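You operate a simulated robot arm through the tools that you are given. There is no shell and no other tool.

You are at the controls of a simulated robot arm. One attempt, no reset.

TASK
Close the low green gearbox with the white cover and clamp it.
Fine: the oil bottle comes out of the opening first and stands on the gearbox's top; both wing nuts shut. Set down upright: oil bottle.
Where things are to end (x, y in the base frame): oil bottle within 6 cm of [64, -2].

It is judged by the outcome, as a careful person would: the job done as asked, and still so three seconds after it is handed in. It fails if anything else is knocked over, pushed out of place, dropped, spilled or broken. Lids that push on must go on centred and level and be pressed home; caps that screw on are set level and turned clockwise until they are tight.

THE ROBOT
A 6-joint arm with a two-finger gripper, fixed in place. Base frame: the origin is on the floor under the middle of its stand, x ahead of it, y to its left, z up. Lengths are in cm, angles in degrees, forces in N, time in s.
It reaches about 157.2 cm from its shoulder. Its first joint turns from -166.0 to 166.0 degrees. Payload 2.45 kg.
The tool frame sits at the grasp point between the pads (the TCP): z along the fingers, y along the line on which they close. The tips reach 2 cm beyond it. The gripper opens to 14 cm; its body begins 16.8 cm behind the TCP.
Orientation is that of the tool frame in the base frame, as [roll, pitch, yaw] about the fixed x, y, z axes, in that order (R = Rz(yaw) Ry(pitch) Rx(roll)). With the fingers straight down and closing along the base's y, the tool's x points along the base's -x, its y along +y and its z along -z.

THE INTERFACE
- The arm moves only by the tool servo_tool. Its argument "rows" is a list that holds one entry, the list of rows, each a list of 7 numbers: the shift along the base's x, y, z in mm, then the turn, a rotation vector about the base's x, y, z in rad, then the finger opening in mm, from 0 to 140. In form: [[[dx, dy, dz, rx, ry, rz, claw], ...]]. A call has 1 to 20 rows; each row shifts and turns the commanded pose from where the row before left it. A row lasts 0.2 s, in which the tool goes at most 5 cm and 8.6 degrees; a call with a longer step from one row to the next is refused whole, and so is a gripper value outside its range. A pose out of reach is approached as far as the arm can. The call stops where the force on the tool passes 40 N (or 10 N more than at its start, if that is more) or the arm is blocked; 0.2 s more then pass. The fingers move at their own pace (about 4.5 cm/s each) and stop on an object; they squeeze with about 30 N. The grip force told is the motor's: it shows also when the fingers shut on nothing. Time passes only in rows, and 0.2 s behind the last, so rows that do not move let the fingers close. It gives the time, the measured TCP pose, the force on the tool (base axes), the opening and the grip force at its end, in the units of the frame above (readings bear some noise), with the torque about the TCP (base axes, N m) and any sound that the robot's microphone picked up, and new pictures: "views" is both (left out), scene, wrist or none.
- Cameras (640 x 400 px; columns grow to the right, rows downward): "scene" is fixed at [39.44, -49.1, 170.4]; the picture's right is [0.91, -0.42, 0.00], its down [-0.31, -0.67, -0.67] and it looks along [0.28, 0.61, -0.74] (base axes); focal length 272 px, centre (320, 200). "wrist" rides on the gripper at [7.8, 1.1, -20.9] in the tool frame; the picture's right is [-0.14, 0.99, 0.00], its down [-0.92, -0.13, -0.37] and it looks along [-0.36, -0.05, 0.93] (tool axes); focal length 280 px, centre (320, 200). There is no depth. A picture from a camera that has moved, and an enlarged one, comes with that camera's place and axes in the base frame and with its lens. The place of the scene camera against the robot may be out by one fixed shift of up to 1.2 cm in any direction.
- zoom(camera, box): a new picture of the part [left, top, right, bottom] of that camera's present view, enlarged. The clock stands still meanwhile.
- sign_off(): hands the job in; it is judged then, once.

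Nothing tells you positions but the pictures and the camera data. Unless the task says otherwise, let go and move clear before handing in.

The tools are called after ">>>" as name(argument=value, ...) on one line, values as JSON. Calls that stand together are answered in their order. servo_tool: Moves the arm, as the interface text tells. Its arguments: {"type":"object","properties":{"rows":{"type":"array"},"views":{"type":"string","enum":["both","scene","wrist","none"]}},"required":["rows"]} The other tools are called the same way: zoom (camera, box) takes an enlarged picture of a part of a camera's view; sign_off () hands the job in.

At the start:

```text
time: 0.0
tcp_pos: [52.61, 44.97, 132.19]
ee_rot: [-179.9, 0.0, -180.0]
force: [0.2, -0.8, -0.4]
moment: [-0.01, 0.03, 0.01]
gripper_width: 13.99
gripper_force: 0.1
```

scene: 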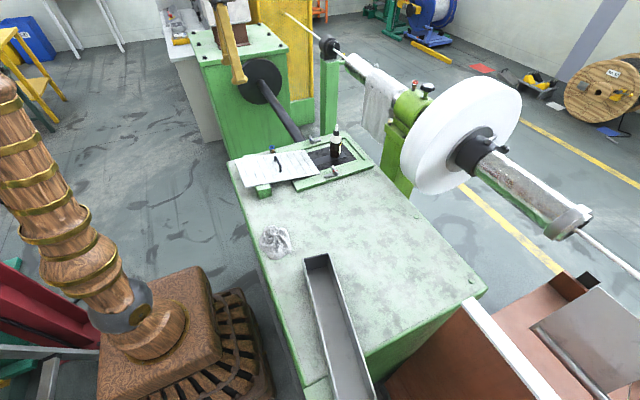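
wrist: 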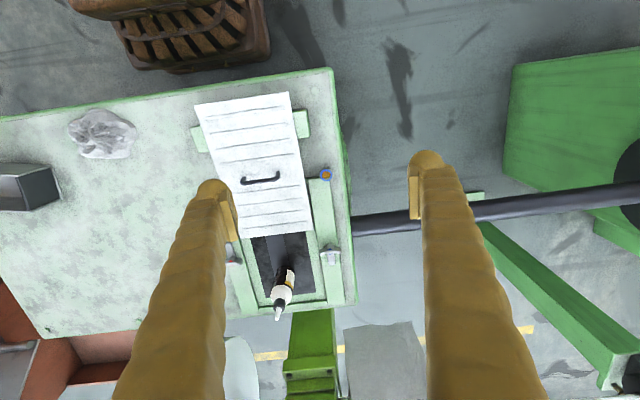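

I see a green gearbox with a white ribbed cover lying partly over a dark rectangular opening, with an oil bottle standing in the opening and two wing-nut clamps beside it. I'll zoom in to read the geometry before moving.

>>> zoom(camera="scene", box=[220, 110, 400, 222])

>>> zoom(camera="wrist", box=[180, 80, 380, 330])

>>> zoom(camera="wrist", box=[220, 220, 360, 330])

```text
3.56 times, centred on (310, 166) of scene
camera zoom: at [39.44, -49.1, 170.4], right [0.91, -0.42, 0.0], down [-0.31, -0.67, -0.67], along [0.28, 0.61, -0.74], focal length 968 px, centre (356, 321)
```

zoom: 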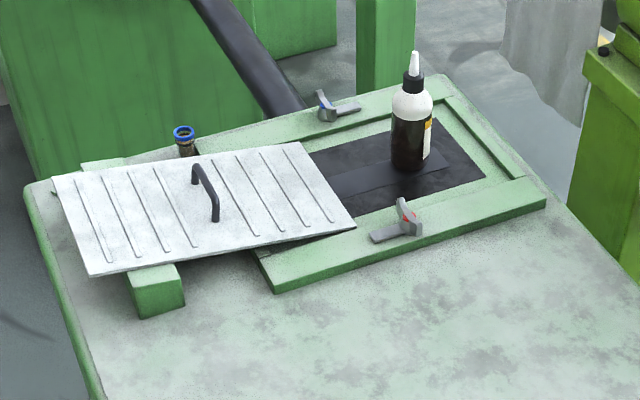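

```text
1.60 times, centred on (280, 205) of wrist
camera zoom: at [44.83, 45.96, 153.18], right [0.14, 0.99, 0.0], down [0.92, -0.13, 0.37], along [0.36, -0.05, -0.93], focal length 449 px, centre (384, 192)
```

zoom: 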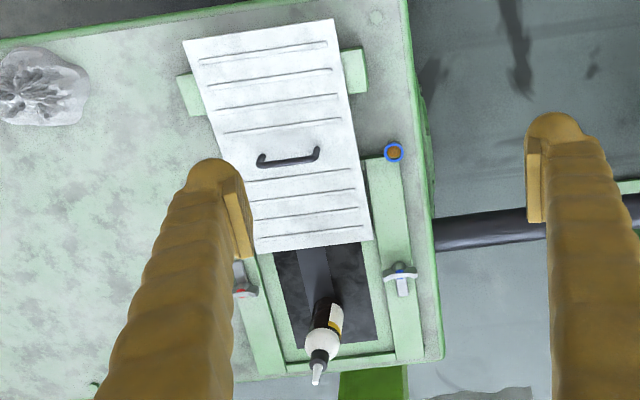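

```text
3.64 times, centred on (290, 275) of wrist
camera zoom: at [44.83, 45.96, 153.18], right [0.14, 0.99, 0.0], down [0.92, -0.13, 0.37], along [0.36, -0.05, -0.93], focal length 1020 px, centre (429, -73)
```

zoom: 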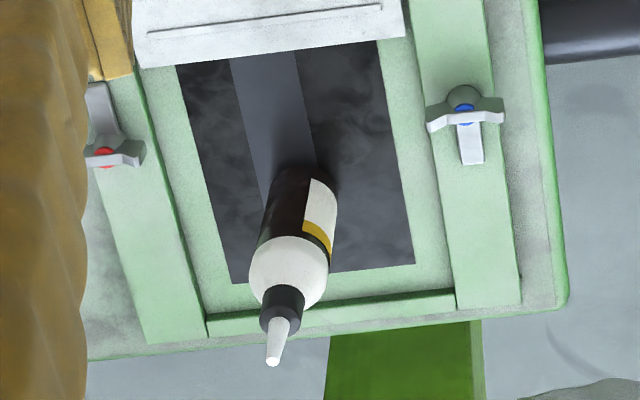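

The gearbox's raised frame has its rail tops near z≈97.6, spanning about x 61–95 and y 19–45. The bottle stands near (84, 32) with its tip at z≈112, and the cover lies askew at the low-x end. I'll bring the wrist camera closer to see the clamps and the recess.

>>> servo_tool(rows=[[[34, -16, -15, 0, 0, 0, 140], [34, -16, -15, 0, 0, 0, 140], [34, -16, -15, 0, 0, 0, 140], [34, -16, -15, 0, 0, 0, 140], [34, -16, -15, 0, 0, 0, 140], [34, -16, -15, 0, 0, 0, 140], [34, -16, -15, 0, 0, 0, 140], [34, -16, -15, 0, 0, 0, 140]]])

```text
time: 1.8
tcp_pos: [79.78, 32.15, 120.38]
ee_rot: [180.0, 0.2, -180.0]
force: [0.9, -0.1, 0.8]
moment: [0.01, -0.05, -0.01]
gripper_width: 14.01
gripper_force: 0.1
camera wrist: at [72.04, 33.15, 141.29], right [0.14, 0.99, 0.0], down [0.92, -0.13, 0.37], along [0.37, -0.05, -0.93], focal length 280 px, centre (320, 200)
```

scene: 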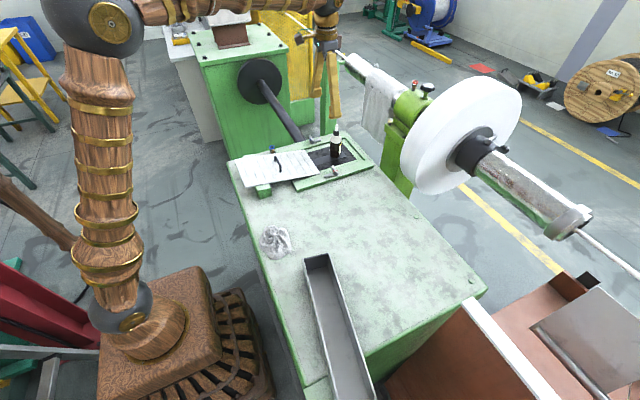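
wrist: 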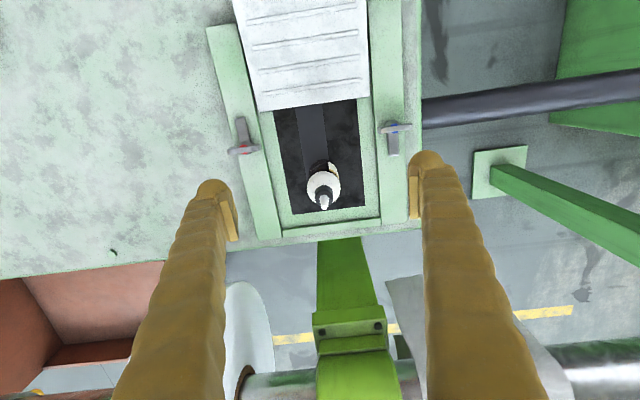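

>>> zoom(camera="wrist", box=[200, 80, 440, 230])

>>> zoom(camera="wrist", box=[200, 100, 296, 160])

>>> zoom(camera="wrist", box=[344, 100, 440, 160])

>>> zoom(camera="scene", box=[300, 130, 380, 180])

>>> zoom(camera="scene", box=[228, 140, 324, 200])

```text
2.67 times, centred on (320, 155) of wrist
camera zoom: at [72.04, 33.15, 141.29], right [0.14, 0.99, 0.0], down [0.92, -0.13, 0.37], along [0.37, -0.05, -0.93], focal length 748 px, centre (320, 320)
```

zoom: 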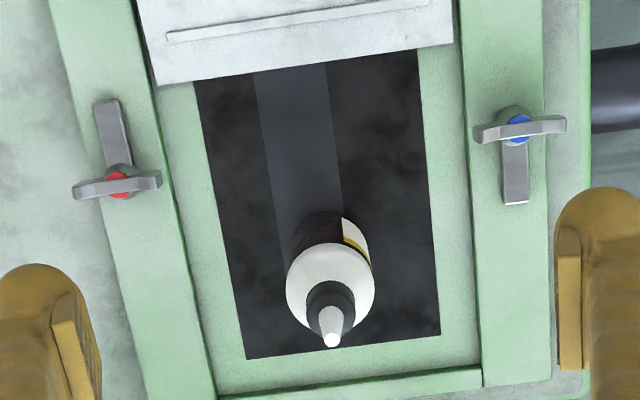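

```text
6.67 times, centred on (248, 130) of wrist
camera zoom: at [72.04, 33.15, 141.29], right [0.14, 0.99, 0.0], down [0.92, -0.13, 0.37], along [0.37, -0.05, -0.93], focal length 1869 px, centre (800, 667)
```

zoom: 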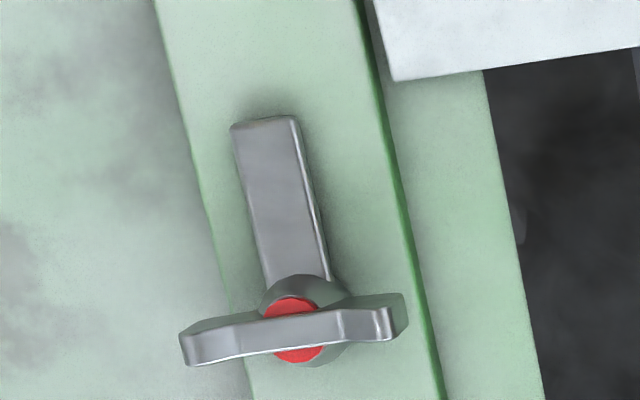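

```text
6.67 times, centred on (392, 130) of wrist
camera zoom: at [72.04, 33.15, 141.29], right [0.14, 0.99, 0.0], down [0.92, -0.13, 0.37], along [0.37, -0.05, -0.93], focal length 1869 px, centre (-160, 667)
```

zoom: 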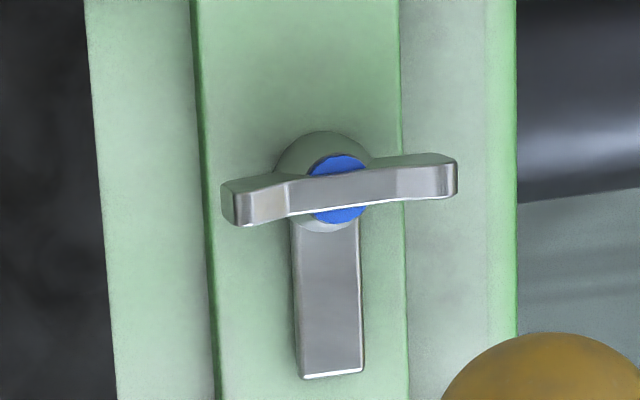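

```text
8.00 times, centred on (340, 155) of scene
camera zoom: at [39.44, -49.1, 170.4], right [0.91, -0.42, 0.0], down [-0.31, -0.67, -0.67], along [0.28, 0.61, -0.74], focal length 2178 px, centre (160, 560)
```

zoom: 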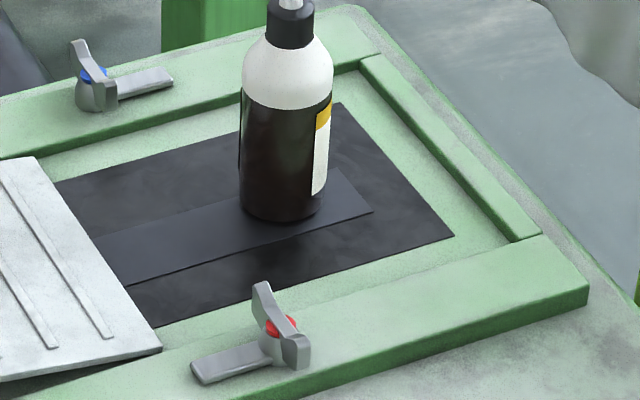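

```text
6.67 times, centred on (276, 170) of scene
camera zoom: at [39.44, -49.1, 170.4], right [0.91, -0.42, 0.0], down [-0.31, -0.67, -0.67], along [0.28, 0.61, -0.74], focal length 1815 px, centre (613, 400)
```

zoom: 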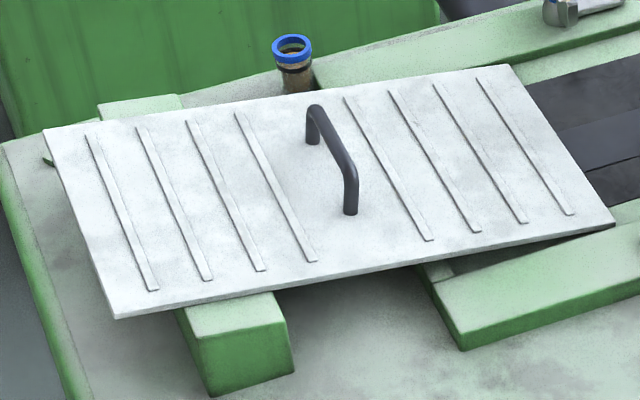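

The bottle is at about (84.6, 32.0). The clamps sit at about (79, 21) for red and (79, 43) for blue, both with their tabs parallel to the rails (open). I'll centre above the bottle with the fingers part-closed and then check.

>>> servo_tool(rows=[[[24, -1, 0, 0, 0, 0, 100], [24, -1, 0, 0, 0, 0, 100], [0, 0, -20, 0, 0, 0, 100], [0, 0, -20, 0, 0, 0, 100], [0, 0, 0, 0, 0, 0, 100]]])

```text
time: 3.0
tcp_pos: [84.74, 31.86, 116.09]
ee_rot: [-179.9, 0.0, -179.9]
force: [-0.1, 0.2, 0.1]
moment: [0.01, -0.02, -0.01]
gripper_width: 10.01
gripper_force: 0.2
camera wrist: at [76.92, 32.97, 137.04], right [0.14, 0.99, 0.0], down [0.92, -0.13, 0.37], along [0.36, -0.05, -0.93], focal length 280 px, centre (320, 200)
```

scene: 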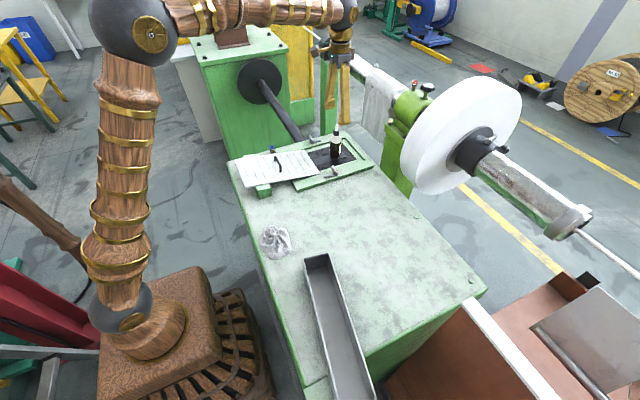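
wrist: 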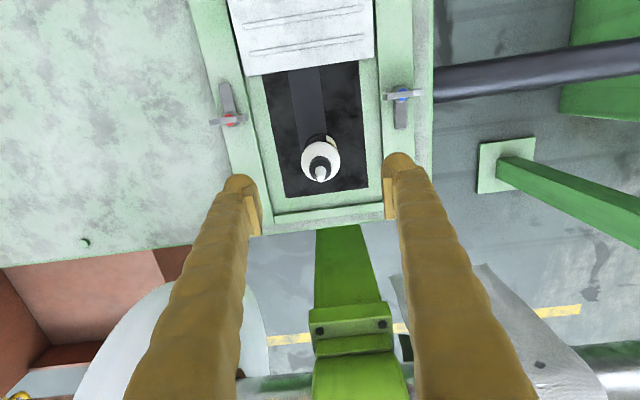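

The bottle axis is at about (84.2, 32.0), centred between the fingers. I'll descend around its body.

>>> servo_tool(rows=[[[-5, 1, -20, 0, 0, 0, 100], [0, 0, -25, 0, 0, 0, 100], [0, 0, -25, 0, 0, 0, 100], [0, 0, -25, 0, 0, 0, 100], [0, 0, -20, 0, 0, 0, 100], [0, 0, -15, 0, 0, 0, 100], [0, 0, -8, 0, 0, 0, 100]]])

>>> zoom(camera="scene", box=[300, 120, 396, 180])

```text
time: 4.6
tcp_pos: [83.98, 32.05, 102.46]
ee_rot: [-180.0, 0.0, -180.0]
force: [-0.1, -0.1, -0.9]
moment: [0.01, 0.0, 0.0]
gripper_width: 10.0
gripper_force: 0.0
camera wrist: at [76.31, 33.04, 123.46], right [0.14, 0.99, 0.0], down [0.92, -0.13, 0.37], along [0.37, -0.05, -0.93], focal length 280 px, centre (320, 200)
```

scene: 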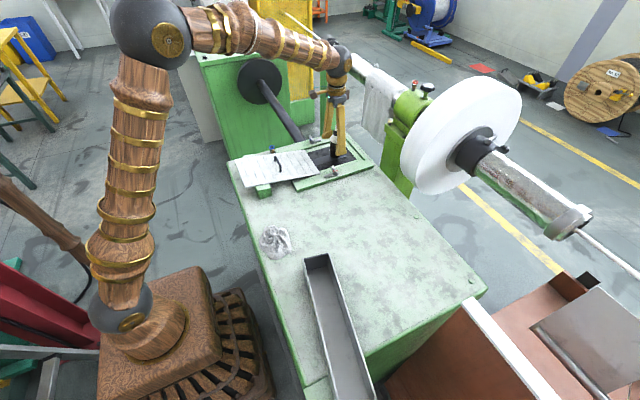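
wrist: 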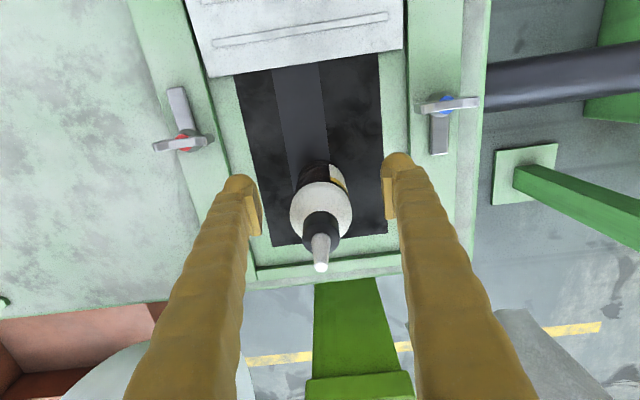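

```text
6.67 times, centred on (348, 150) of scene
camera zoom: at [39.44, -49.1, 170.4], right [0.91, -0.42, 0.0], down [-0.31, -0.67, -0.67], along [0.28, 0.61, -0.74], focal length 1815 px, centre (133, 533)
```

zoom: 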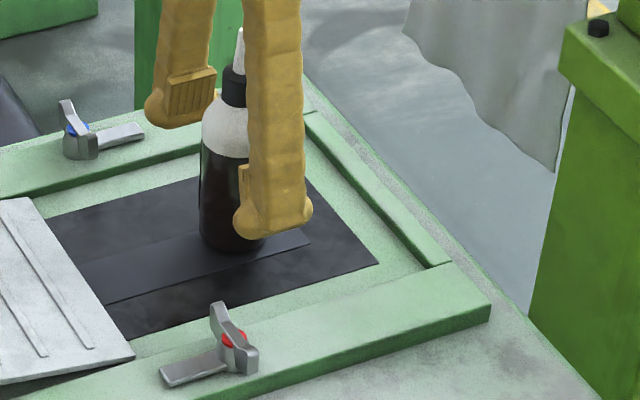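

The fingers straddle the brown body, so I'll close on it.

>>> servo_tool(rows=[[[0, 0, 0, 0, 0, 0, 80], [0, 0, 0, 0, 0, 0, 60], [0, 0, 0, 0, 0, 0, 45], [0, 0, 0, 0, 0, 0, 40], [0, 0, 0, 0, 0, 0, 40]]])

```text
time: 5.8
tcp_pos: [84.06, 32.03, 102.6]
ee_rot: [179.9, 0.0, 180.0]
force: [0.2, -1.1, -0.1]
moment: [0.01, 0.0, -0.01]
gripper_width: 4.49
gripper_force: 29.9
camera wrist: at [76.3, 33.03, 123.47], right [0.14, 0.99, 0.0], down [0.92, -0.13, 0.37], along [0.36, -0.05, -0.93], focal length 280 px, centre (320, 200)
```

scene: 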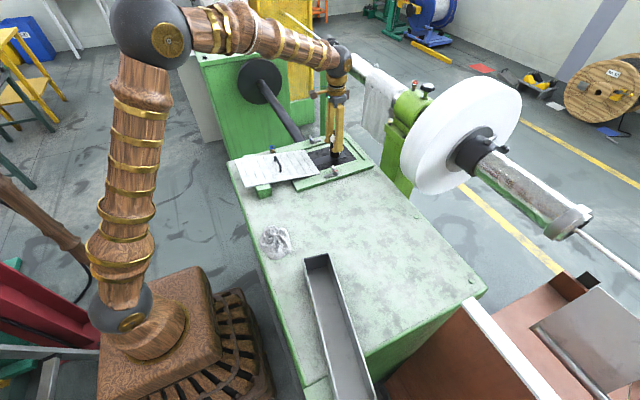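
wrist: 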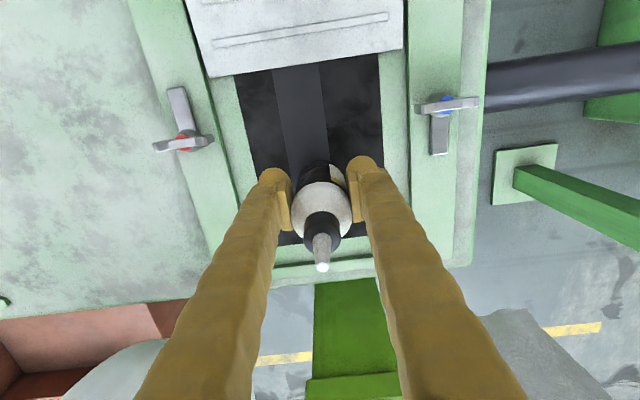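

The bottle is gripped at 4.5 cm. I'll lift it straight up.

>>> servo_tool(rows=[[[0, 0, 5, 0, 0, 0, 40], [0, 0, 10, 0, 0, 0, 40], [0, 0, 20, 0, 0, 0, 40], [0, 0, 20, 0, 0, 0, 40], [0, 0, 20, 0, 0, 0, 40], [0, 0, 20, 0, 0, 0, 40], [0, 0, 20, 0, 0, 0, 40], [0, 0, 0, 0, 0, 0, 40]]])

>>> zoom(camera="scene", box=[300, 100, 396, 180])

>>> zoom(camera="scene", box=[240, 190, 400, 290])

```text
time: 7.6
tcp_pos: [84.06, 32.17, 113.95]
ee_rot: [-180.0, 0.1, -179.9]
force: [-0.3, 0.1, -1.4]
moment: [0.01, 0.02, 0.0]
gripper_width: 4.44
gripper_force: 29.9
camera wrist: at [76.29, 33.23, 134.84], right [0.14, 0.99, 0.0], down [0.92, -0.13, 0.37], along [0.36, -0.05, -0.93], focal length 280 px, centre (320, 200)
```

scene: 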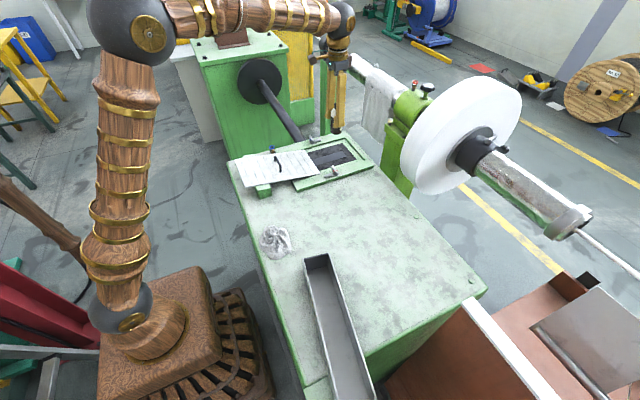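
wrist: 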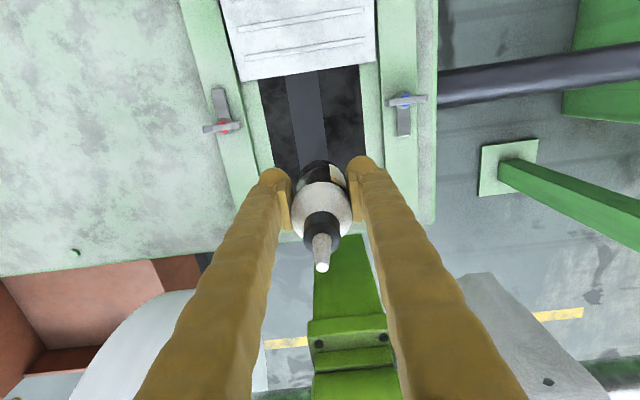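

```text
5.00 times, centred on (348, 140) of scene
camera zoom: at [39.44, -49.1, 170.4], right [0.91, -0.42, 0.0], down [-0.31, -0.67, -0.67], along [0.28, 0.61, -0.74], focal length 1361 px, centre (180, 500)
```

zoom: 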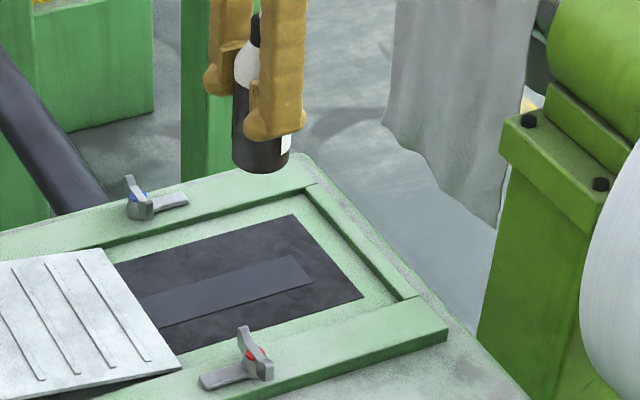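

```text
4.00 times, centred on (320, 240) of scene
camera zoom: at [39.44, -49.1, 170.4], right [0.91, -0.42, 0.0], down [-0.31, -0.67, -0.67], along [0.28, 0.61, -0.74], focal length 1089 px, centre (320, 40)
```

zoom: 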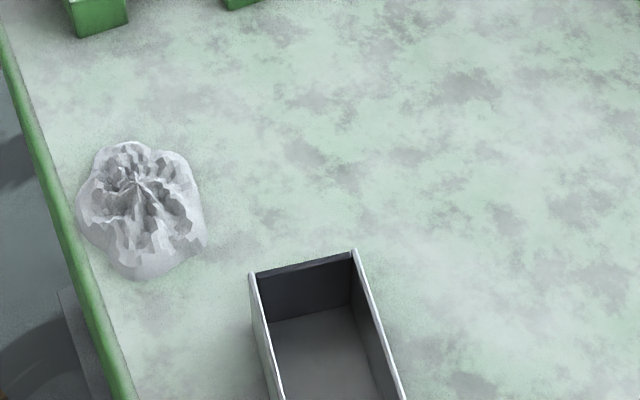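

The bottle is clear and weighs only about 1.4 N. I'll carry it level over to about (64.5, -0.5).

>>> servo_tool(rows=[[[-7, -12, 0, 0, 0, 0, 40], [-13, -22, 0, 0, 0, 0, 40], [-13, -22, 0, 0, 0, 0, 40], [-13, -22, 0, 0, 0, 0, 40], [-13, -22, 0, 0, 0, 0, 40], [-13, -22, 0, 0, 0, 0, 40], [-13, -22, 0, 0, 0, 0, 40], [-13, -22, 0, 0, 0, 0, 40], [-13, -22, 0, 0, 0, 0, 40], [-13, -22, 0, 0, 0, 0, 40], [-13, -22, 0, 0, 0, 0, 40], [-13, -22, 0, 0, 0, 0, 40], [-13, -22, 0, 0, 0, 0, 40], [-13, -22, 0, 0, 0, 0, 40], [-13, -22, 0, 0, 0, 0, 40], [-7, -8, 0, 0, 0, 0, 40], [0, 0, 0, 0, 0, 0, 40]]])

>>> zoom(camera="scene", box=[260, 170, 400, 260])

```text
time: 11.2
tcp_pos: [64.46, -0.77, 113.98]
ee_rot: [179.9, 0.0, 180.0]
force: [-0.1, -0.2, -1.4]
moment: [0.02, 0.03, -0.03]
gripper_width: 4.43
gripper_force: 30.1
camera wrist: at [56.69, 0.27, 134.91], right [0.14, 0.99, 0.0], down [0.92, -0.13, 0.37], along [0.36, -0.05, -0.93], focal length 280 px, centre (320, 200)
```

scene: 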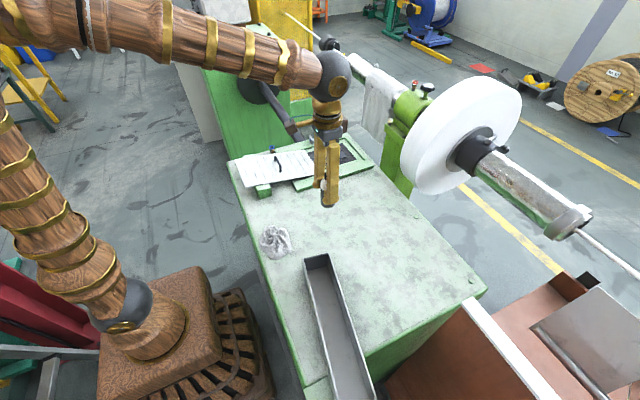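
wrist: 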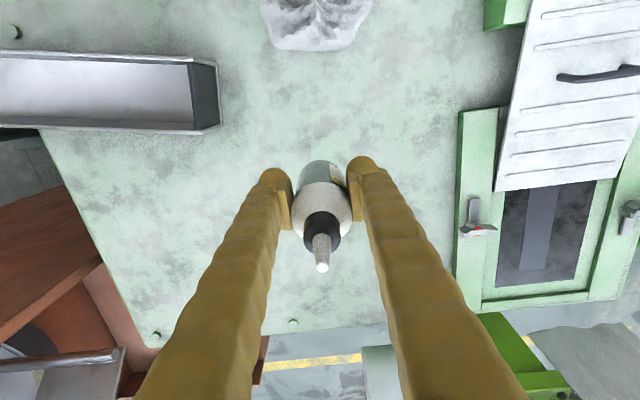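

```text
4.44 times, centred on (330, 215) of scene
camera zoom: at [39.44, -49.1, 170.4], right [0.91, -0.42, 0.0], down [-0.31, -0.67, -0.67], along [0.28, 0.61, -0.74], focal length 1210 px, centre (276, 133)
```

zoom: 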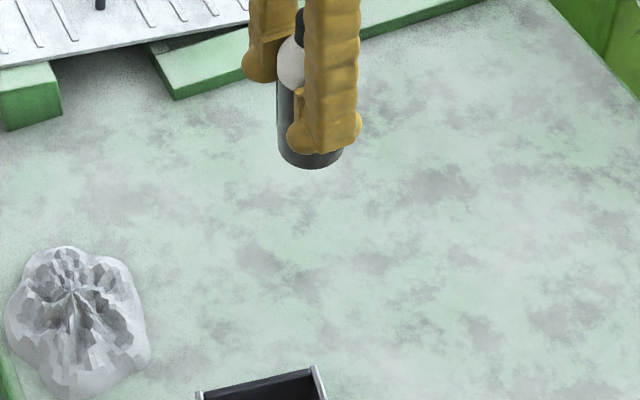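

I'm over the target spot. Next I'll lower in coarse steps, then fine ones, watching the force for contact.

>>> servo_tool(rows=[[[2, -2, -15, 0, 0, 0, 40], [0, 0, -20, 0, 0, 0, 40], [0, 0, -20, 0, 0, 0, 40], [0, 0, -15, 0, 0, 0, 40], [0, 0, -10, 0, 0, 0, 40], [0, 0, -5, 0, 0, 0, 40], [0, 0, -5, 0, 0, 0, 40], [0, 0, 0, 0, 0, 0, 40]]])

>>> zoom(camera="scene", box=[280, 180, 376, 240])

```text
time: 13.0
tcp_pos: [64.77, -1.07, 104.92]
ee_rot: [180.0, 0.0, -180.0]
force: [0.3, -0.1, -1.3]
moment: [0.01, 0.0, 0.01]
gripper_width: 4.45
gripper_force: 30.0
camera wrist: at [56.98, -0.01, 125.92], right [0.14, 0.99, 0.0], down [0.92, -0.13, 0.37], along [0.36, -0.05, -0.93], focal length 280 px, centre (320, 200)
```

scene: 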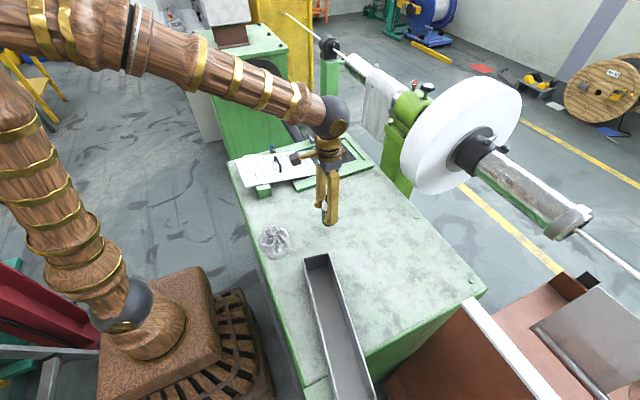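
wrist: 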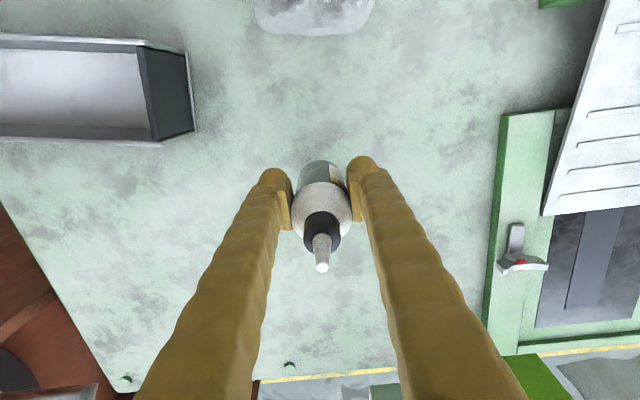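

```text
6.67 times, centred on (328, 210) of scene
camera zoom: at [39.44, -49.1, 170.4], right [0.91, -0.42, 0.0], down [-0.31, -0.67, -0.67], along [0.28, 0.61, -0.74], focal length 1815 px, centre (267, 133)
```

zoom: 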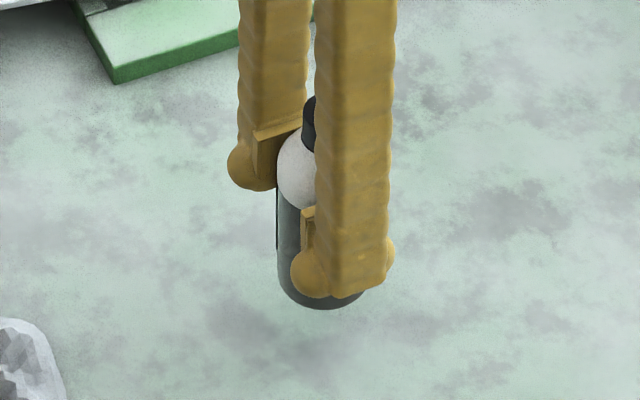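

There's no contact yet at TCP z 104.9. I'll go on in 2–3 mm steps.

>>> servo_tool(rows=[[[0, 0, -3, 0, 0, 0, 40], [0, 0, -3, 0, 0, 0, 40], [0, 0, -3, 0, 0, 0, 40], [0, 0, -3, 0, 0, 0, 40], [0, 0, 0, 0, 0, 0, 40]]], views="none")

>>> zoom(camera="scene", box=[280, 180, 376, 240])

```text
time: 14.2
tcp_pos: [64.73, -0.91, 103.6]
ee_rot: [-179.9, 0.0, -179.9]
force: [0.3, 0.1, -2.0]
moment: [0.02, 0.02, 0.0]
gripper_width: 4.47
gripper_force: 30.0
```

```text
6.67 times, centred on (328, 210) of scene
camera zoom: at [39.44, -49.1, 170.4], right [0.91, -0.42, 0.0], down [-0.31, -0.67, -0.67], along [0.28, 0.61, -0.74], focal length 1815 px, centre (267, 133)
```

zoom: 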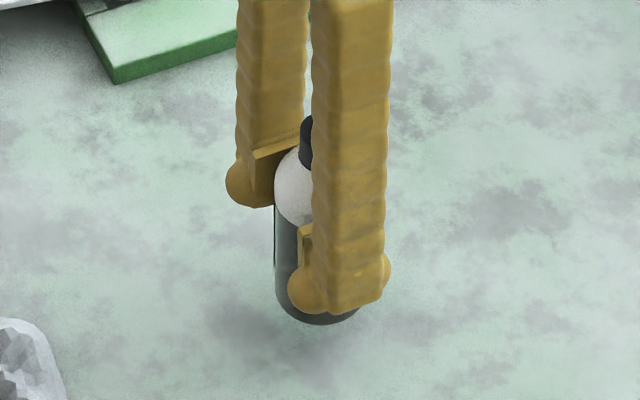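

Still free at 103.6, so I keep lowering.

>>> servo_tool(rows=[[[0, 0, -3, 0, 0, 0, 40], [0, 0, -3, 0, 0, 0, 40], [0, 0, -3, 0, 0, 0, 40], [0, 0, 0, 0, 0, 0, 40]]], views="none")

>>> zoom(camera="scene", box=[280, 180, 376, 240])

```text
time: 15.2
tcp_pos: [64.67, -0.91, 102.75]
ee_rot: [-179.9, 0.0, -180.0]
force: [0.0, 0.2, -1.4]
moment: [-0.01, -0.03, -0.05]
gripper_width: 4.43
gripper_force: 29.8
```

```text
6.67 times, centred on (328, 210) of scene
camera zoom: at [39.44, -49.1, 170.4], right [0.91, -0.42, 0.0], down [-0.31, -0.67, -0.67], along [0.28, 0.61, -0.74], focal length 1815 px, centre (267, 133)
```

zoom: 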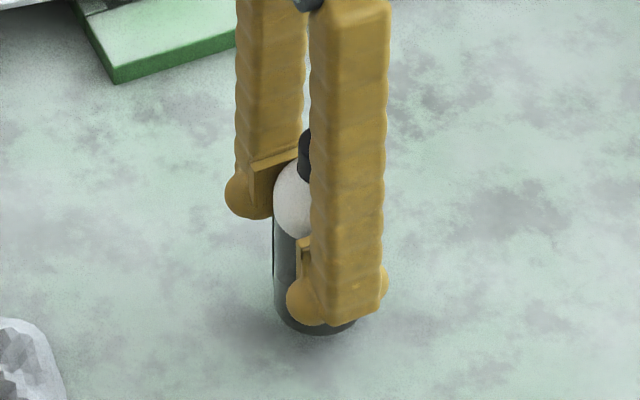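

A contact shadow is appearing, so contact is near; I'll take 2 mm steps.

>>> servo_tool(rows=[[[0, 0, -2, 0, 0, 0, 40], [0, 0, -2, 0, 0, 0, 40], [0, 0, 0, 0, 0, 0, 40]]], views="none")

```text
time: 16.0
tcp_pos: [64.74, -1.06, 102.53]
ee_rot: [180.0, 0.1, 180.0]
force: [0.1, -0.5, -2.1]
moment: [-0.03, 0.02, 0.04]
gripper_width: 4.43
gripper_force: 30.2
```

>>> servo_tool(rows=[[[0, 0, -2, 0, 0, 0, 40], [0, 0, -2, 0, 0, 0, 40], [0, 0, 0, 0, 0, 0, 40]]], views="none")

>>> zoom(camera="scene", box=[280, 180, 376, 240])

```text
time: 16.8
tcp_pos: [64.74, -1.01, 102.06]
ee_rot: [180.0, 0.0, 180.0]
force: [0.1, 0.4, -1.7]
moment: [0.01, 0.0, -0.01]
gripper_width: 4.4
gripper_force: 30.1
```

```text
6.67 times, centred on (328, 210) of scene
camera zoom: at [39.44, -49.1, 170.4], right [0.91, -0.42, 0.0], down [-0.31, -0.67, -0.67], along [0.28, 0.61, -0.74], focal length 1815 px, centre (267, 133)
```

zoom: 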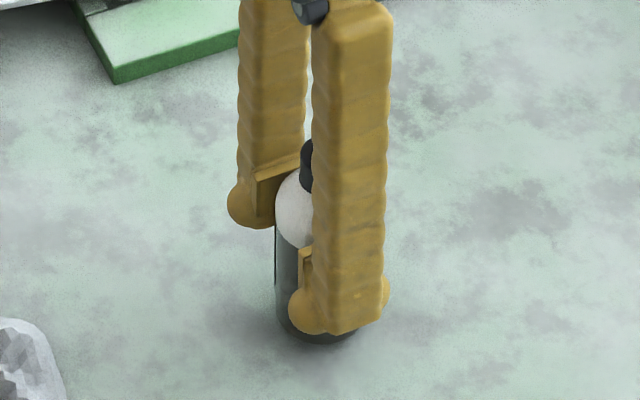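

Still free at 102.1. I'll continue in small steps.

>>> servo_tool(rows=[[[0, 0, -2, 0, 0, 0, 40], [0, 0, -2, 0, 0, 0, 40], [0, 0, 0, 0, 0, 0, 40]]], views="none")

```text
time: 17.6
tcp_pos: [64.73, -0.99, 101.69]
ee_rot: [180.0, 0.0, 180.0]
force: [0.1, -0.3, -1.7]
moment: [-0.02, 0.06, 0.0]
gripper_width: 4.43
gripper_force: 29.7
```

>>> servo_tool(rows=[[[0, 0, -2, 0, 0, 0, 40], [0, 0, -2, 0, 0, 0, 40], [0, 0, 0, 0, 0, 0, 40]]], views="none")

```text
time: 18.4
tcp_pos: [64.8, -0.93, 101.26]
ee_rot: [-180.0, 0.1, -180.0]
force: [4.6, -2.9, 27.9]
moment: [0.05, -0.37, -0.17]
gripper_width: 4.38
gripper_force: 29.7
```

Contact: the force rose to +28 N. I'll back off slightly to relieve the press before releasing.

>>> servo_tool(rows=[[[0, 0, 2, 0, 0, 0, 40], [0, 0, 0, 0, 0, 0, 40]]], views="none")

>>> zoom(camera="scene", box=[280, 180, 376, 240])

```text
time: 19.0
tcp_pos: [64.6, -0.96, 101.37]
ee_rot: [-180.0, 0.0, -180.0]
force: [-0.4, 0.7, -1.0]
moment: [0.01, 0.03, 0.01]
gripper_width: 4.41
gripper_force: 30.1
```

```text
6.67 times, centred on (328, 210) of scene
camera zoom: at [39.44, -49.1, 170.4], right [0.91, -0.42, 0.0], down [-0.31, -0.67, -0.67], along [0.28, 0.61, -0.74], focal length 1815 px, centre (267, 133)
```

zoom: 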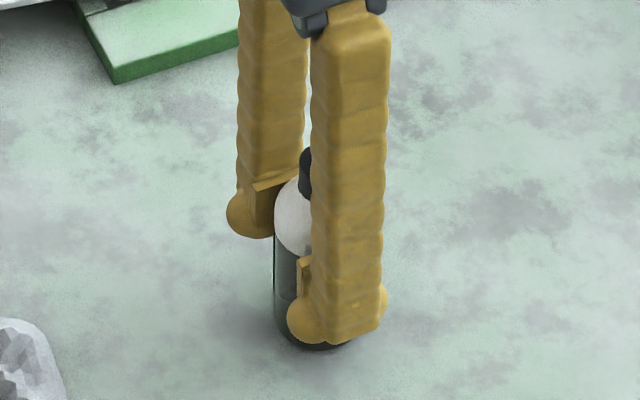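

Now just touching. I'll lower 1 mm and open the fingers gently.

>>> servo_tool(rows=[[[0, 0, -1, 0, 0, 0, 40], [0, 0, 0, 0, 0, 0, 50], [0, 0, 0, 0, 0, 0, 60], [0, 0, 0, 0, 0, 0, 80], [0, 0, 0, 0, 0, 0, 90], [0, 0, 0, 0, 0, 0, 90]]])

```text
time: 20.4
tcp_pos: [64.74, -1.07, 101.41]
ee_rot: [179.9, 0.0, -179.9]
force: [0.3, 0.2, 0.1]
moment: [0.02, 0.0, -0.03]
gripper_width: 9.01
gripper_force: 0.1
camera wrist: at [56.96, 0.04, 122.28], right [0.14, 0.99, 0.0], down [0.92, -0.13, 0.37], along [0.36, -0.05, -0.93], focal length 280 px, centre (320, 200)
```

scene: 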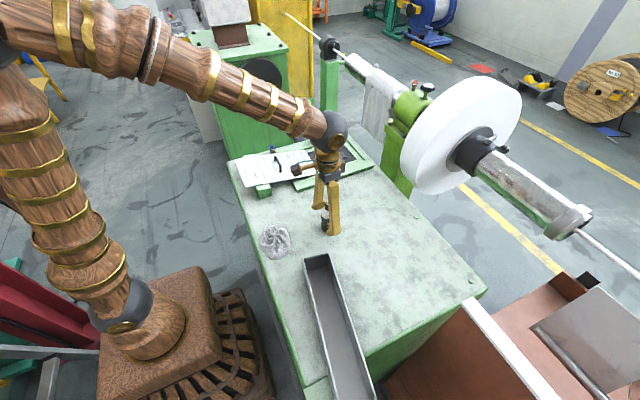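
wrist: 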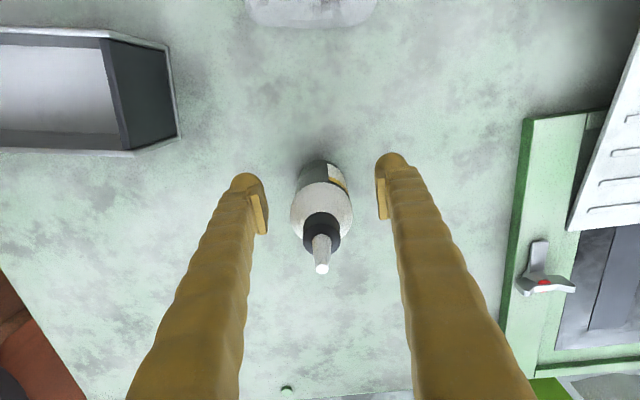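

The bottle stands freely. I'll withdraw straight up, then turn the gripper by +90° while heading to the cover.

>>> servo_tool(rows=[[[0, 0, 10, 0, 0, 0, 90], [0, 0, 25, 0, 0, 0, 90], [0, 0, 35, 0, 0, 0, 90], [0, 0, 45, 0, 0, 0, 90], [0, 0, 45, 0, 0, 0, 90], [0, 0, 40, 0, 0, 0, 90], [0, 0, 0, 0, 0, 0, 90]]])

>>> zoom(camera="scene", box=[280, 180, 376, 240])

```text
time: 22.0
tcp_pos: [64.59, -1.01, 121.5]
ee_rot: [179.9, 0.0, -180.0]
force: [-0.1, 0.4, 0.1]
moment: [-0.04, -0.01, -0.02]
gripper_width: 9.02
gripper_force: 0.0
camera wrist: at [56.8, 0.03, 142.44], right [0.14, 0.99, 0.0], down [0.92, -0.13, 0.37], along [0.36, -0.05, -0.93], focal length 280 px, centre (320, 200)
```

scene: 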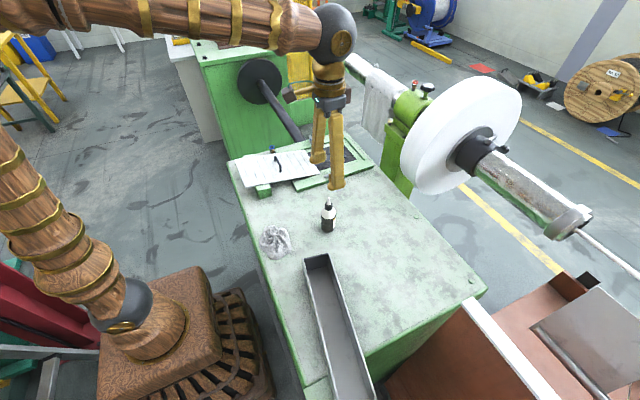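
wrist: 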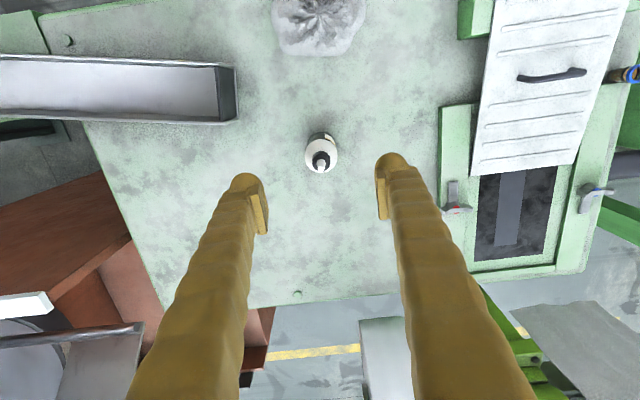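

```text
6.67 times, centred on (328, 210) of scene
camera zoom: at [39.44, -49.1, 170.4], right [0.91, -0.42, 0.0], down [-0.31, -0.67, -0.67], along [0.28, 0.61, -0.74], focal length 1815 px, centre (267, 133)
```

zoom: 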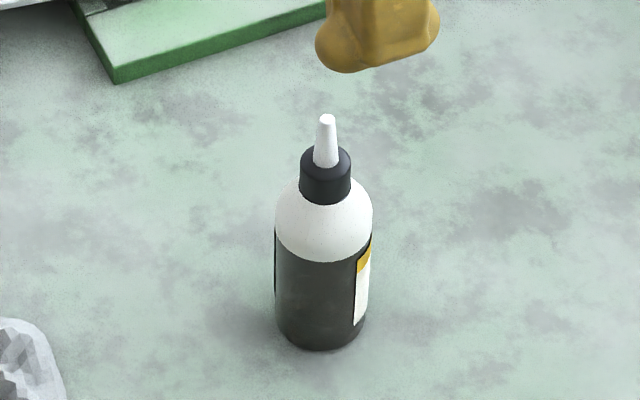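

The bottle is upright at about (64.7, -1.0). Now I'll move above the cover while turning +90° so the fingers close along x, across the handle bar.

>>> servo_tool(rows=[[[-5, 27.5, 4, 0, 0, 0.1309, 90], [-5, 27.5, 4, 0, 0, 0.1309, 90], [-5, 27.5, 4, 0, 0, 0.1309, 90], [-5, 27.5, 4, 0, 0, 0.1309, 90], [-5, 27.5, 4, 0, 0, 0.1309, 90], [-5, 27.5, 4, 0, 0, 0.1309, 90], [-5, 27.5, 4, 0, 0, 0.1309, 90], [-5, 27.5, 4, 0, 0, 0.1309, 90], [-5, 27.5, 4, 0, 0, 0.1309, 90], [-5, 27.5, 4, 0, 0, 0.1309, 90], [-5, 27.5, 4, 0, 0, 0.1309, 90], [-5, 27.5, 4, 0, 0, 0.1309, 90], [0, 0, 0, 0, 0, 0, 90]]])

```text
time: 24.8
tcp_pos: [58.63, 32.01, 126.4]
ee_rot: [-180.0, 0.0, -89.9]
force: [0.2, 0.0, -0.3]
moment: [0.04, -0.07, 0.05]
gripper_width: 9.01
gripper_force: 0.1
camera wrist: at [57.59, 24.24, 147.36], right [-0.99, 0.14, 0.0], down [0.13, 0.92, 0.37], along [0.05, 0.36, -0.93], focal length 280 px, centre (320, 200)
```

scene: 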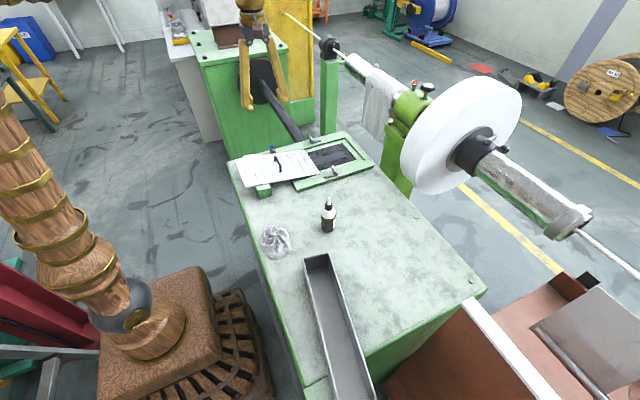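
wrist: 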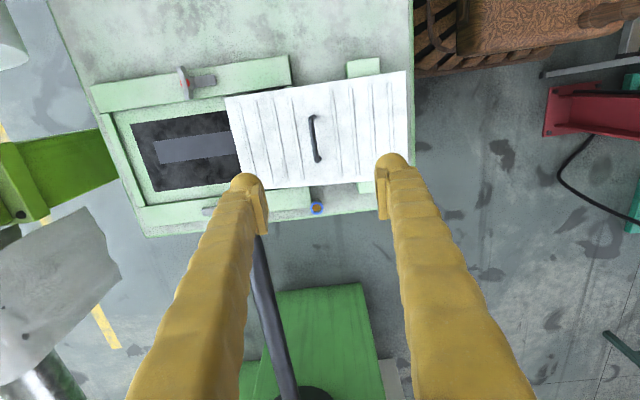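

The wrist view now shows the whole frame and cover. I'll zoom in for measurements.

>>> zoom(camera="wrist", box=[200, 50, 440, 200])

>>> zoom(camera="wrist", box=[80, 40, 320, 190])

>>> zoom(camera="wrist", box=[200, 160, 360, 260])

```text
2.67 times, centred on (320, 125) of wrist
camera zoom: at [57.59, 24.24, 147.36], right [-0.99, 0.14, 0.0], down [0.13, 0.92, 0.37], along [0.05, 0.36, -0.93], focal length 748 px, centre (320, 400)
```

zoom: 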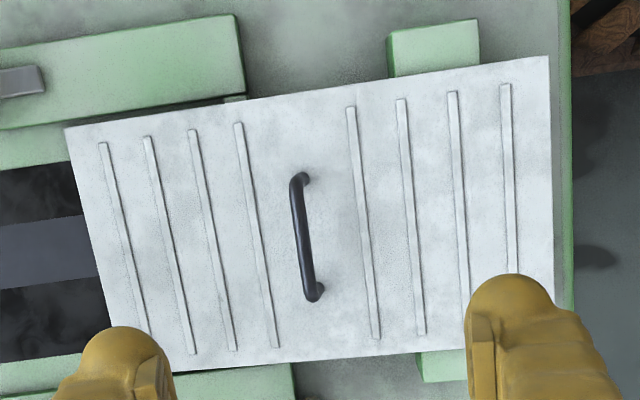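

```text
2.67 times, centred on (200, 115) of wrist
camera zoom: at [57.59, 24.24, 147.36], right [-0.99, 0.14, 0.0], down [0.13, 0.92, 0.37], along [0.05, 0.36, -0.93], focal length 748 px, centre (640, 427)
```

zoom: 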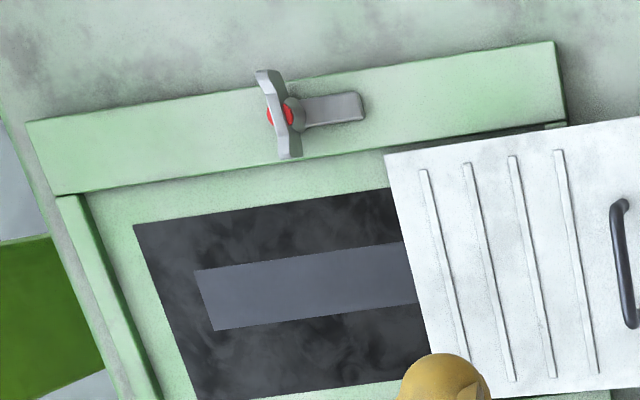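

```text
4.00 times, centred on (280, 210) of wrist
camera zoom: at [57.59, 24.24, 147.36], right [-0.99, 0.14, 0.0], down [0.13, 0.92, 0.37], along [0.05, 0.36, -0.93], focal length 1122 px, centre (480, 160)
```

zoom: 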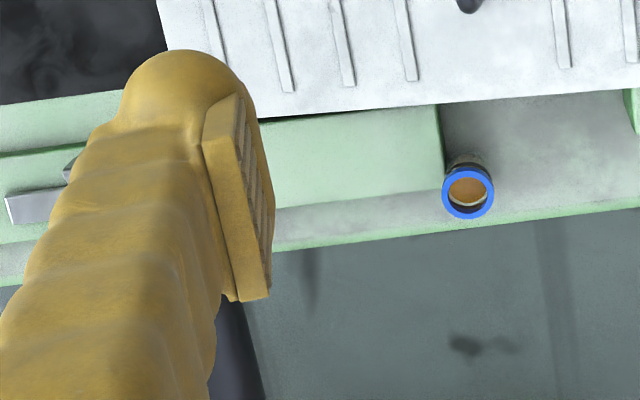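

Corner-ray geometry says the cover is about 29 × 16.4 cm and aligned with the base axes. It is tilted about 7°: its low-x end sits on a block near z≈101.5, and its other end rests near the rails. I'll check the frame's low-x end and the handle more closely.

>>> zoom(camera="wrist", box=[260, 70, 340, 120])

>>> zoom(camera="scene", box=[268, 160, 332, 200])

>>> zoom(camera="scene", box=[228, 145, 292, 205])

```text
8.00 times, centred on (300, 95) of wrist
camera zoom: at [57.59, 24.24, 147.36], right [-0.99, 0.14, 0.0], down [0.13, 0.92, 0.37], along [0.05, 0.36, -0.93], focal length 2243 px, centre (480, 1040)
```

zoom: 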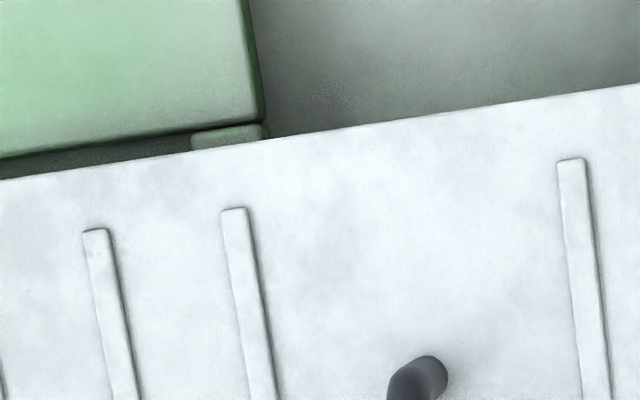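

```text
10.00 times, centred on (300, 180) of scene
camera zoom: at [39.44, -49.1, 170.4], right [0.91, -0.42, 0.0], down [-0.31, -0.67, -0.67], along [0.28, 0.61, -0.74], focal length 2722 px, centre (520, 400)
```

zoom: 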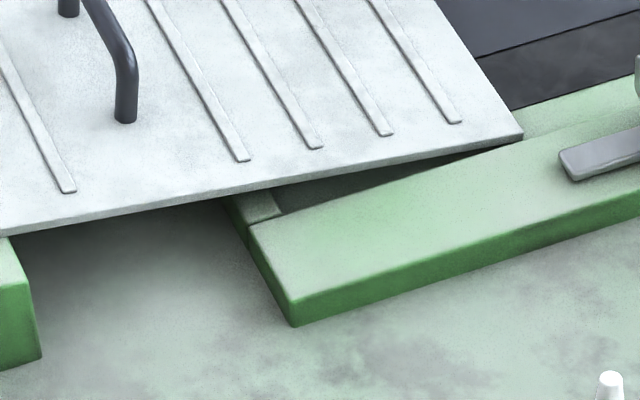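

```text
6.67 times, centred on (260, 175) of scene
camera zoom: at [39.44, -49.1, 170.4], right [0.91, -0.42, 0.0], down [-0.31, -0.67, -0.67], along [0.28, 0.61, -0.74], focal length 1815 px, centre (720, 367)
```

zoom: 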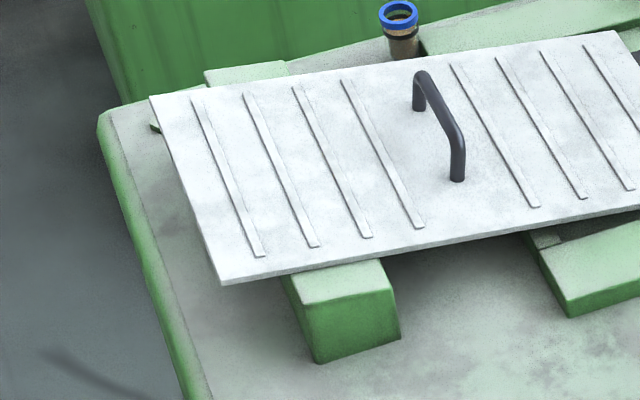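

The frame has end stops at both ends: the recess spans about x 63.7–92.7 and y 22.9–40.4. The handle bar runs along y at about (59.5, 31.4). I'll descend part-way, tilt about 7° to match the cover, and re-measure the handle.

>>> servo_tool(rows=[[[3, -2, -25, 0, 0.04, 0, 90], [3, -2, -30, 0, 0.04, 0, 90], [3, -1, -30, 0, 0.04, 0, 80], [0, 0, -25, 0, 0, 0, 70], [0, 0, 0, 0, 0, 0, 70]]])

>>> zoom(camera="scene", box=[228, 100, 340, 205])

>>> zoom(camera="wrist", box=[200, 80, 440, 230])

```text
time: 26.0
tcp_pos: [59.47, 31.69, 115.15]
ee_rot: [173.0, 0.0, -90.0]
force: [0.7, -0.2, 0.5]
moment: [-0.01, 0.02, -0.02]
gripper_width: 6.99
gripper_force: 0.1
camera wrist: at [61.04, 23.81, 136.04], right [-0.98, 0.14, 0.12], down [0.17, 0.92, 0.35], along [-0.06, 0.36, -0.93], focal length 280 px, centre (320, 200)
```

scene: 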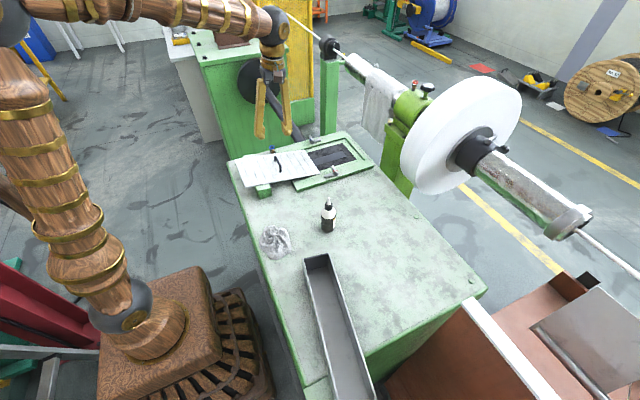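
wrist: 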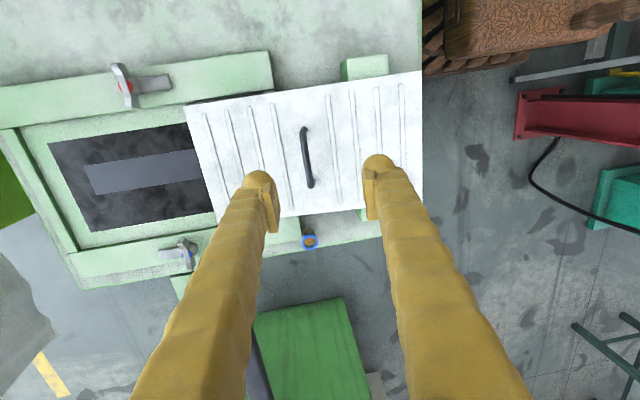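

```text
3.81 times, centred on (284, 152) of scene
camera zoom: at [39.44, -49.1, 170.4], right [0.91, -0.42, 0.0], down [-0.31, -0.67, -0.67], along [0.28, 0.61, -0.74], focal length 1037 px, centre (457, 381)
```

zoom: 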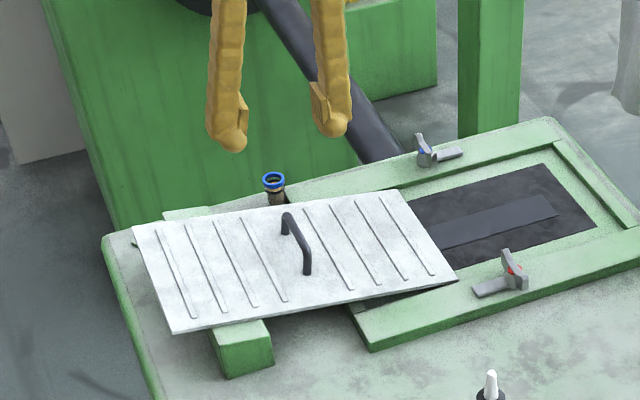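

```text
2.67 times, centred on (320, 155) of wrist
camera zoom: at [61.04, 23.81, 136.04], right [-0.98, 0.14, 0.12], down [0.17, 0.92, 0.35], along [-0.06, 0.36, -0.93], focal length 748 px, centre (320, 320)
```

zoom: 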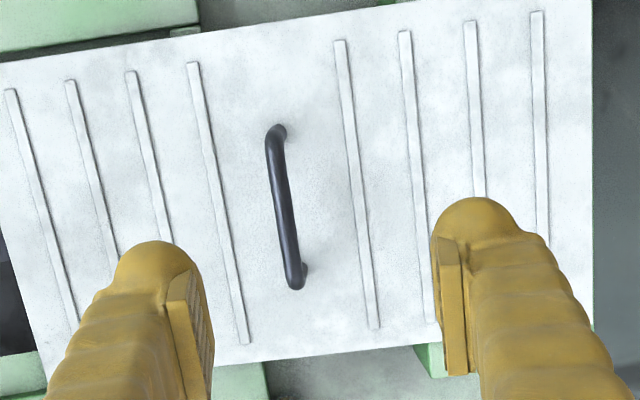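

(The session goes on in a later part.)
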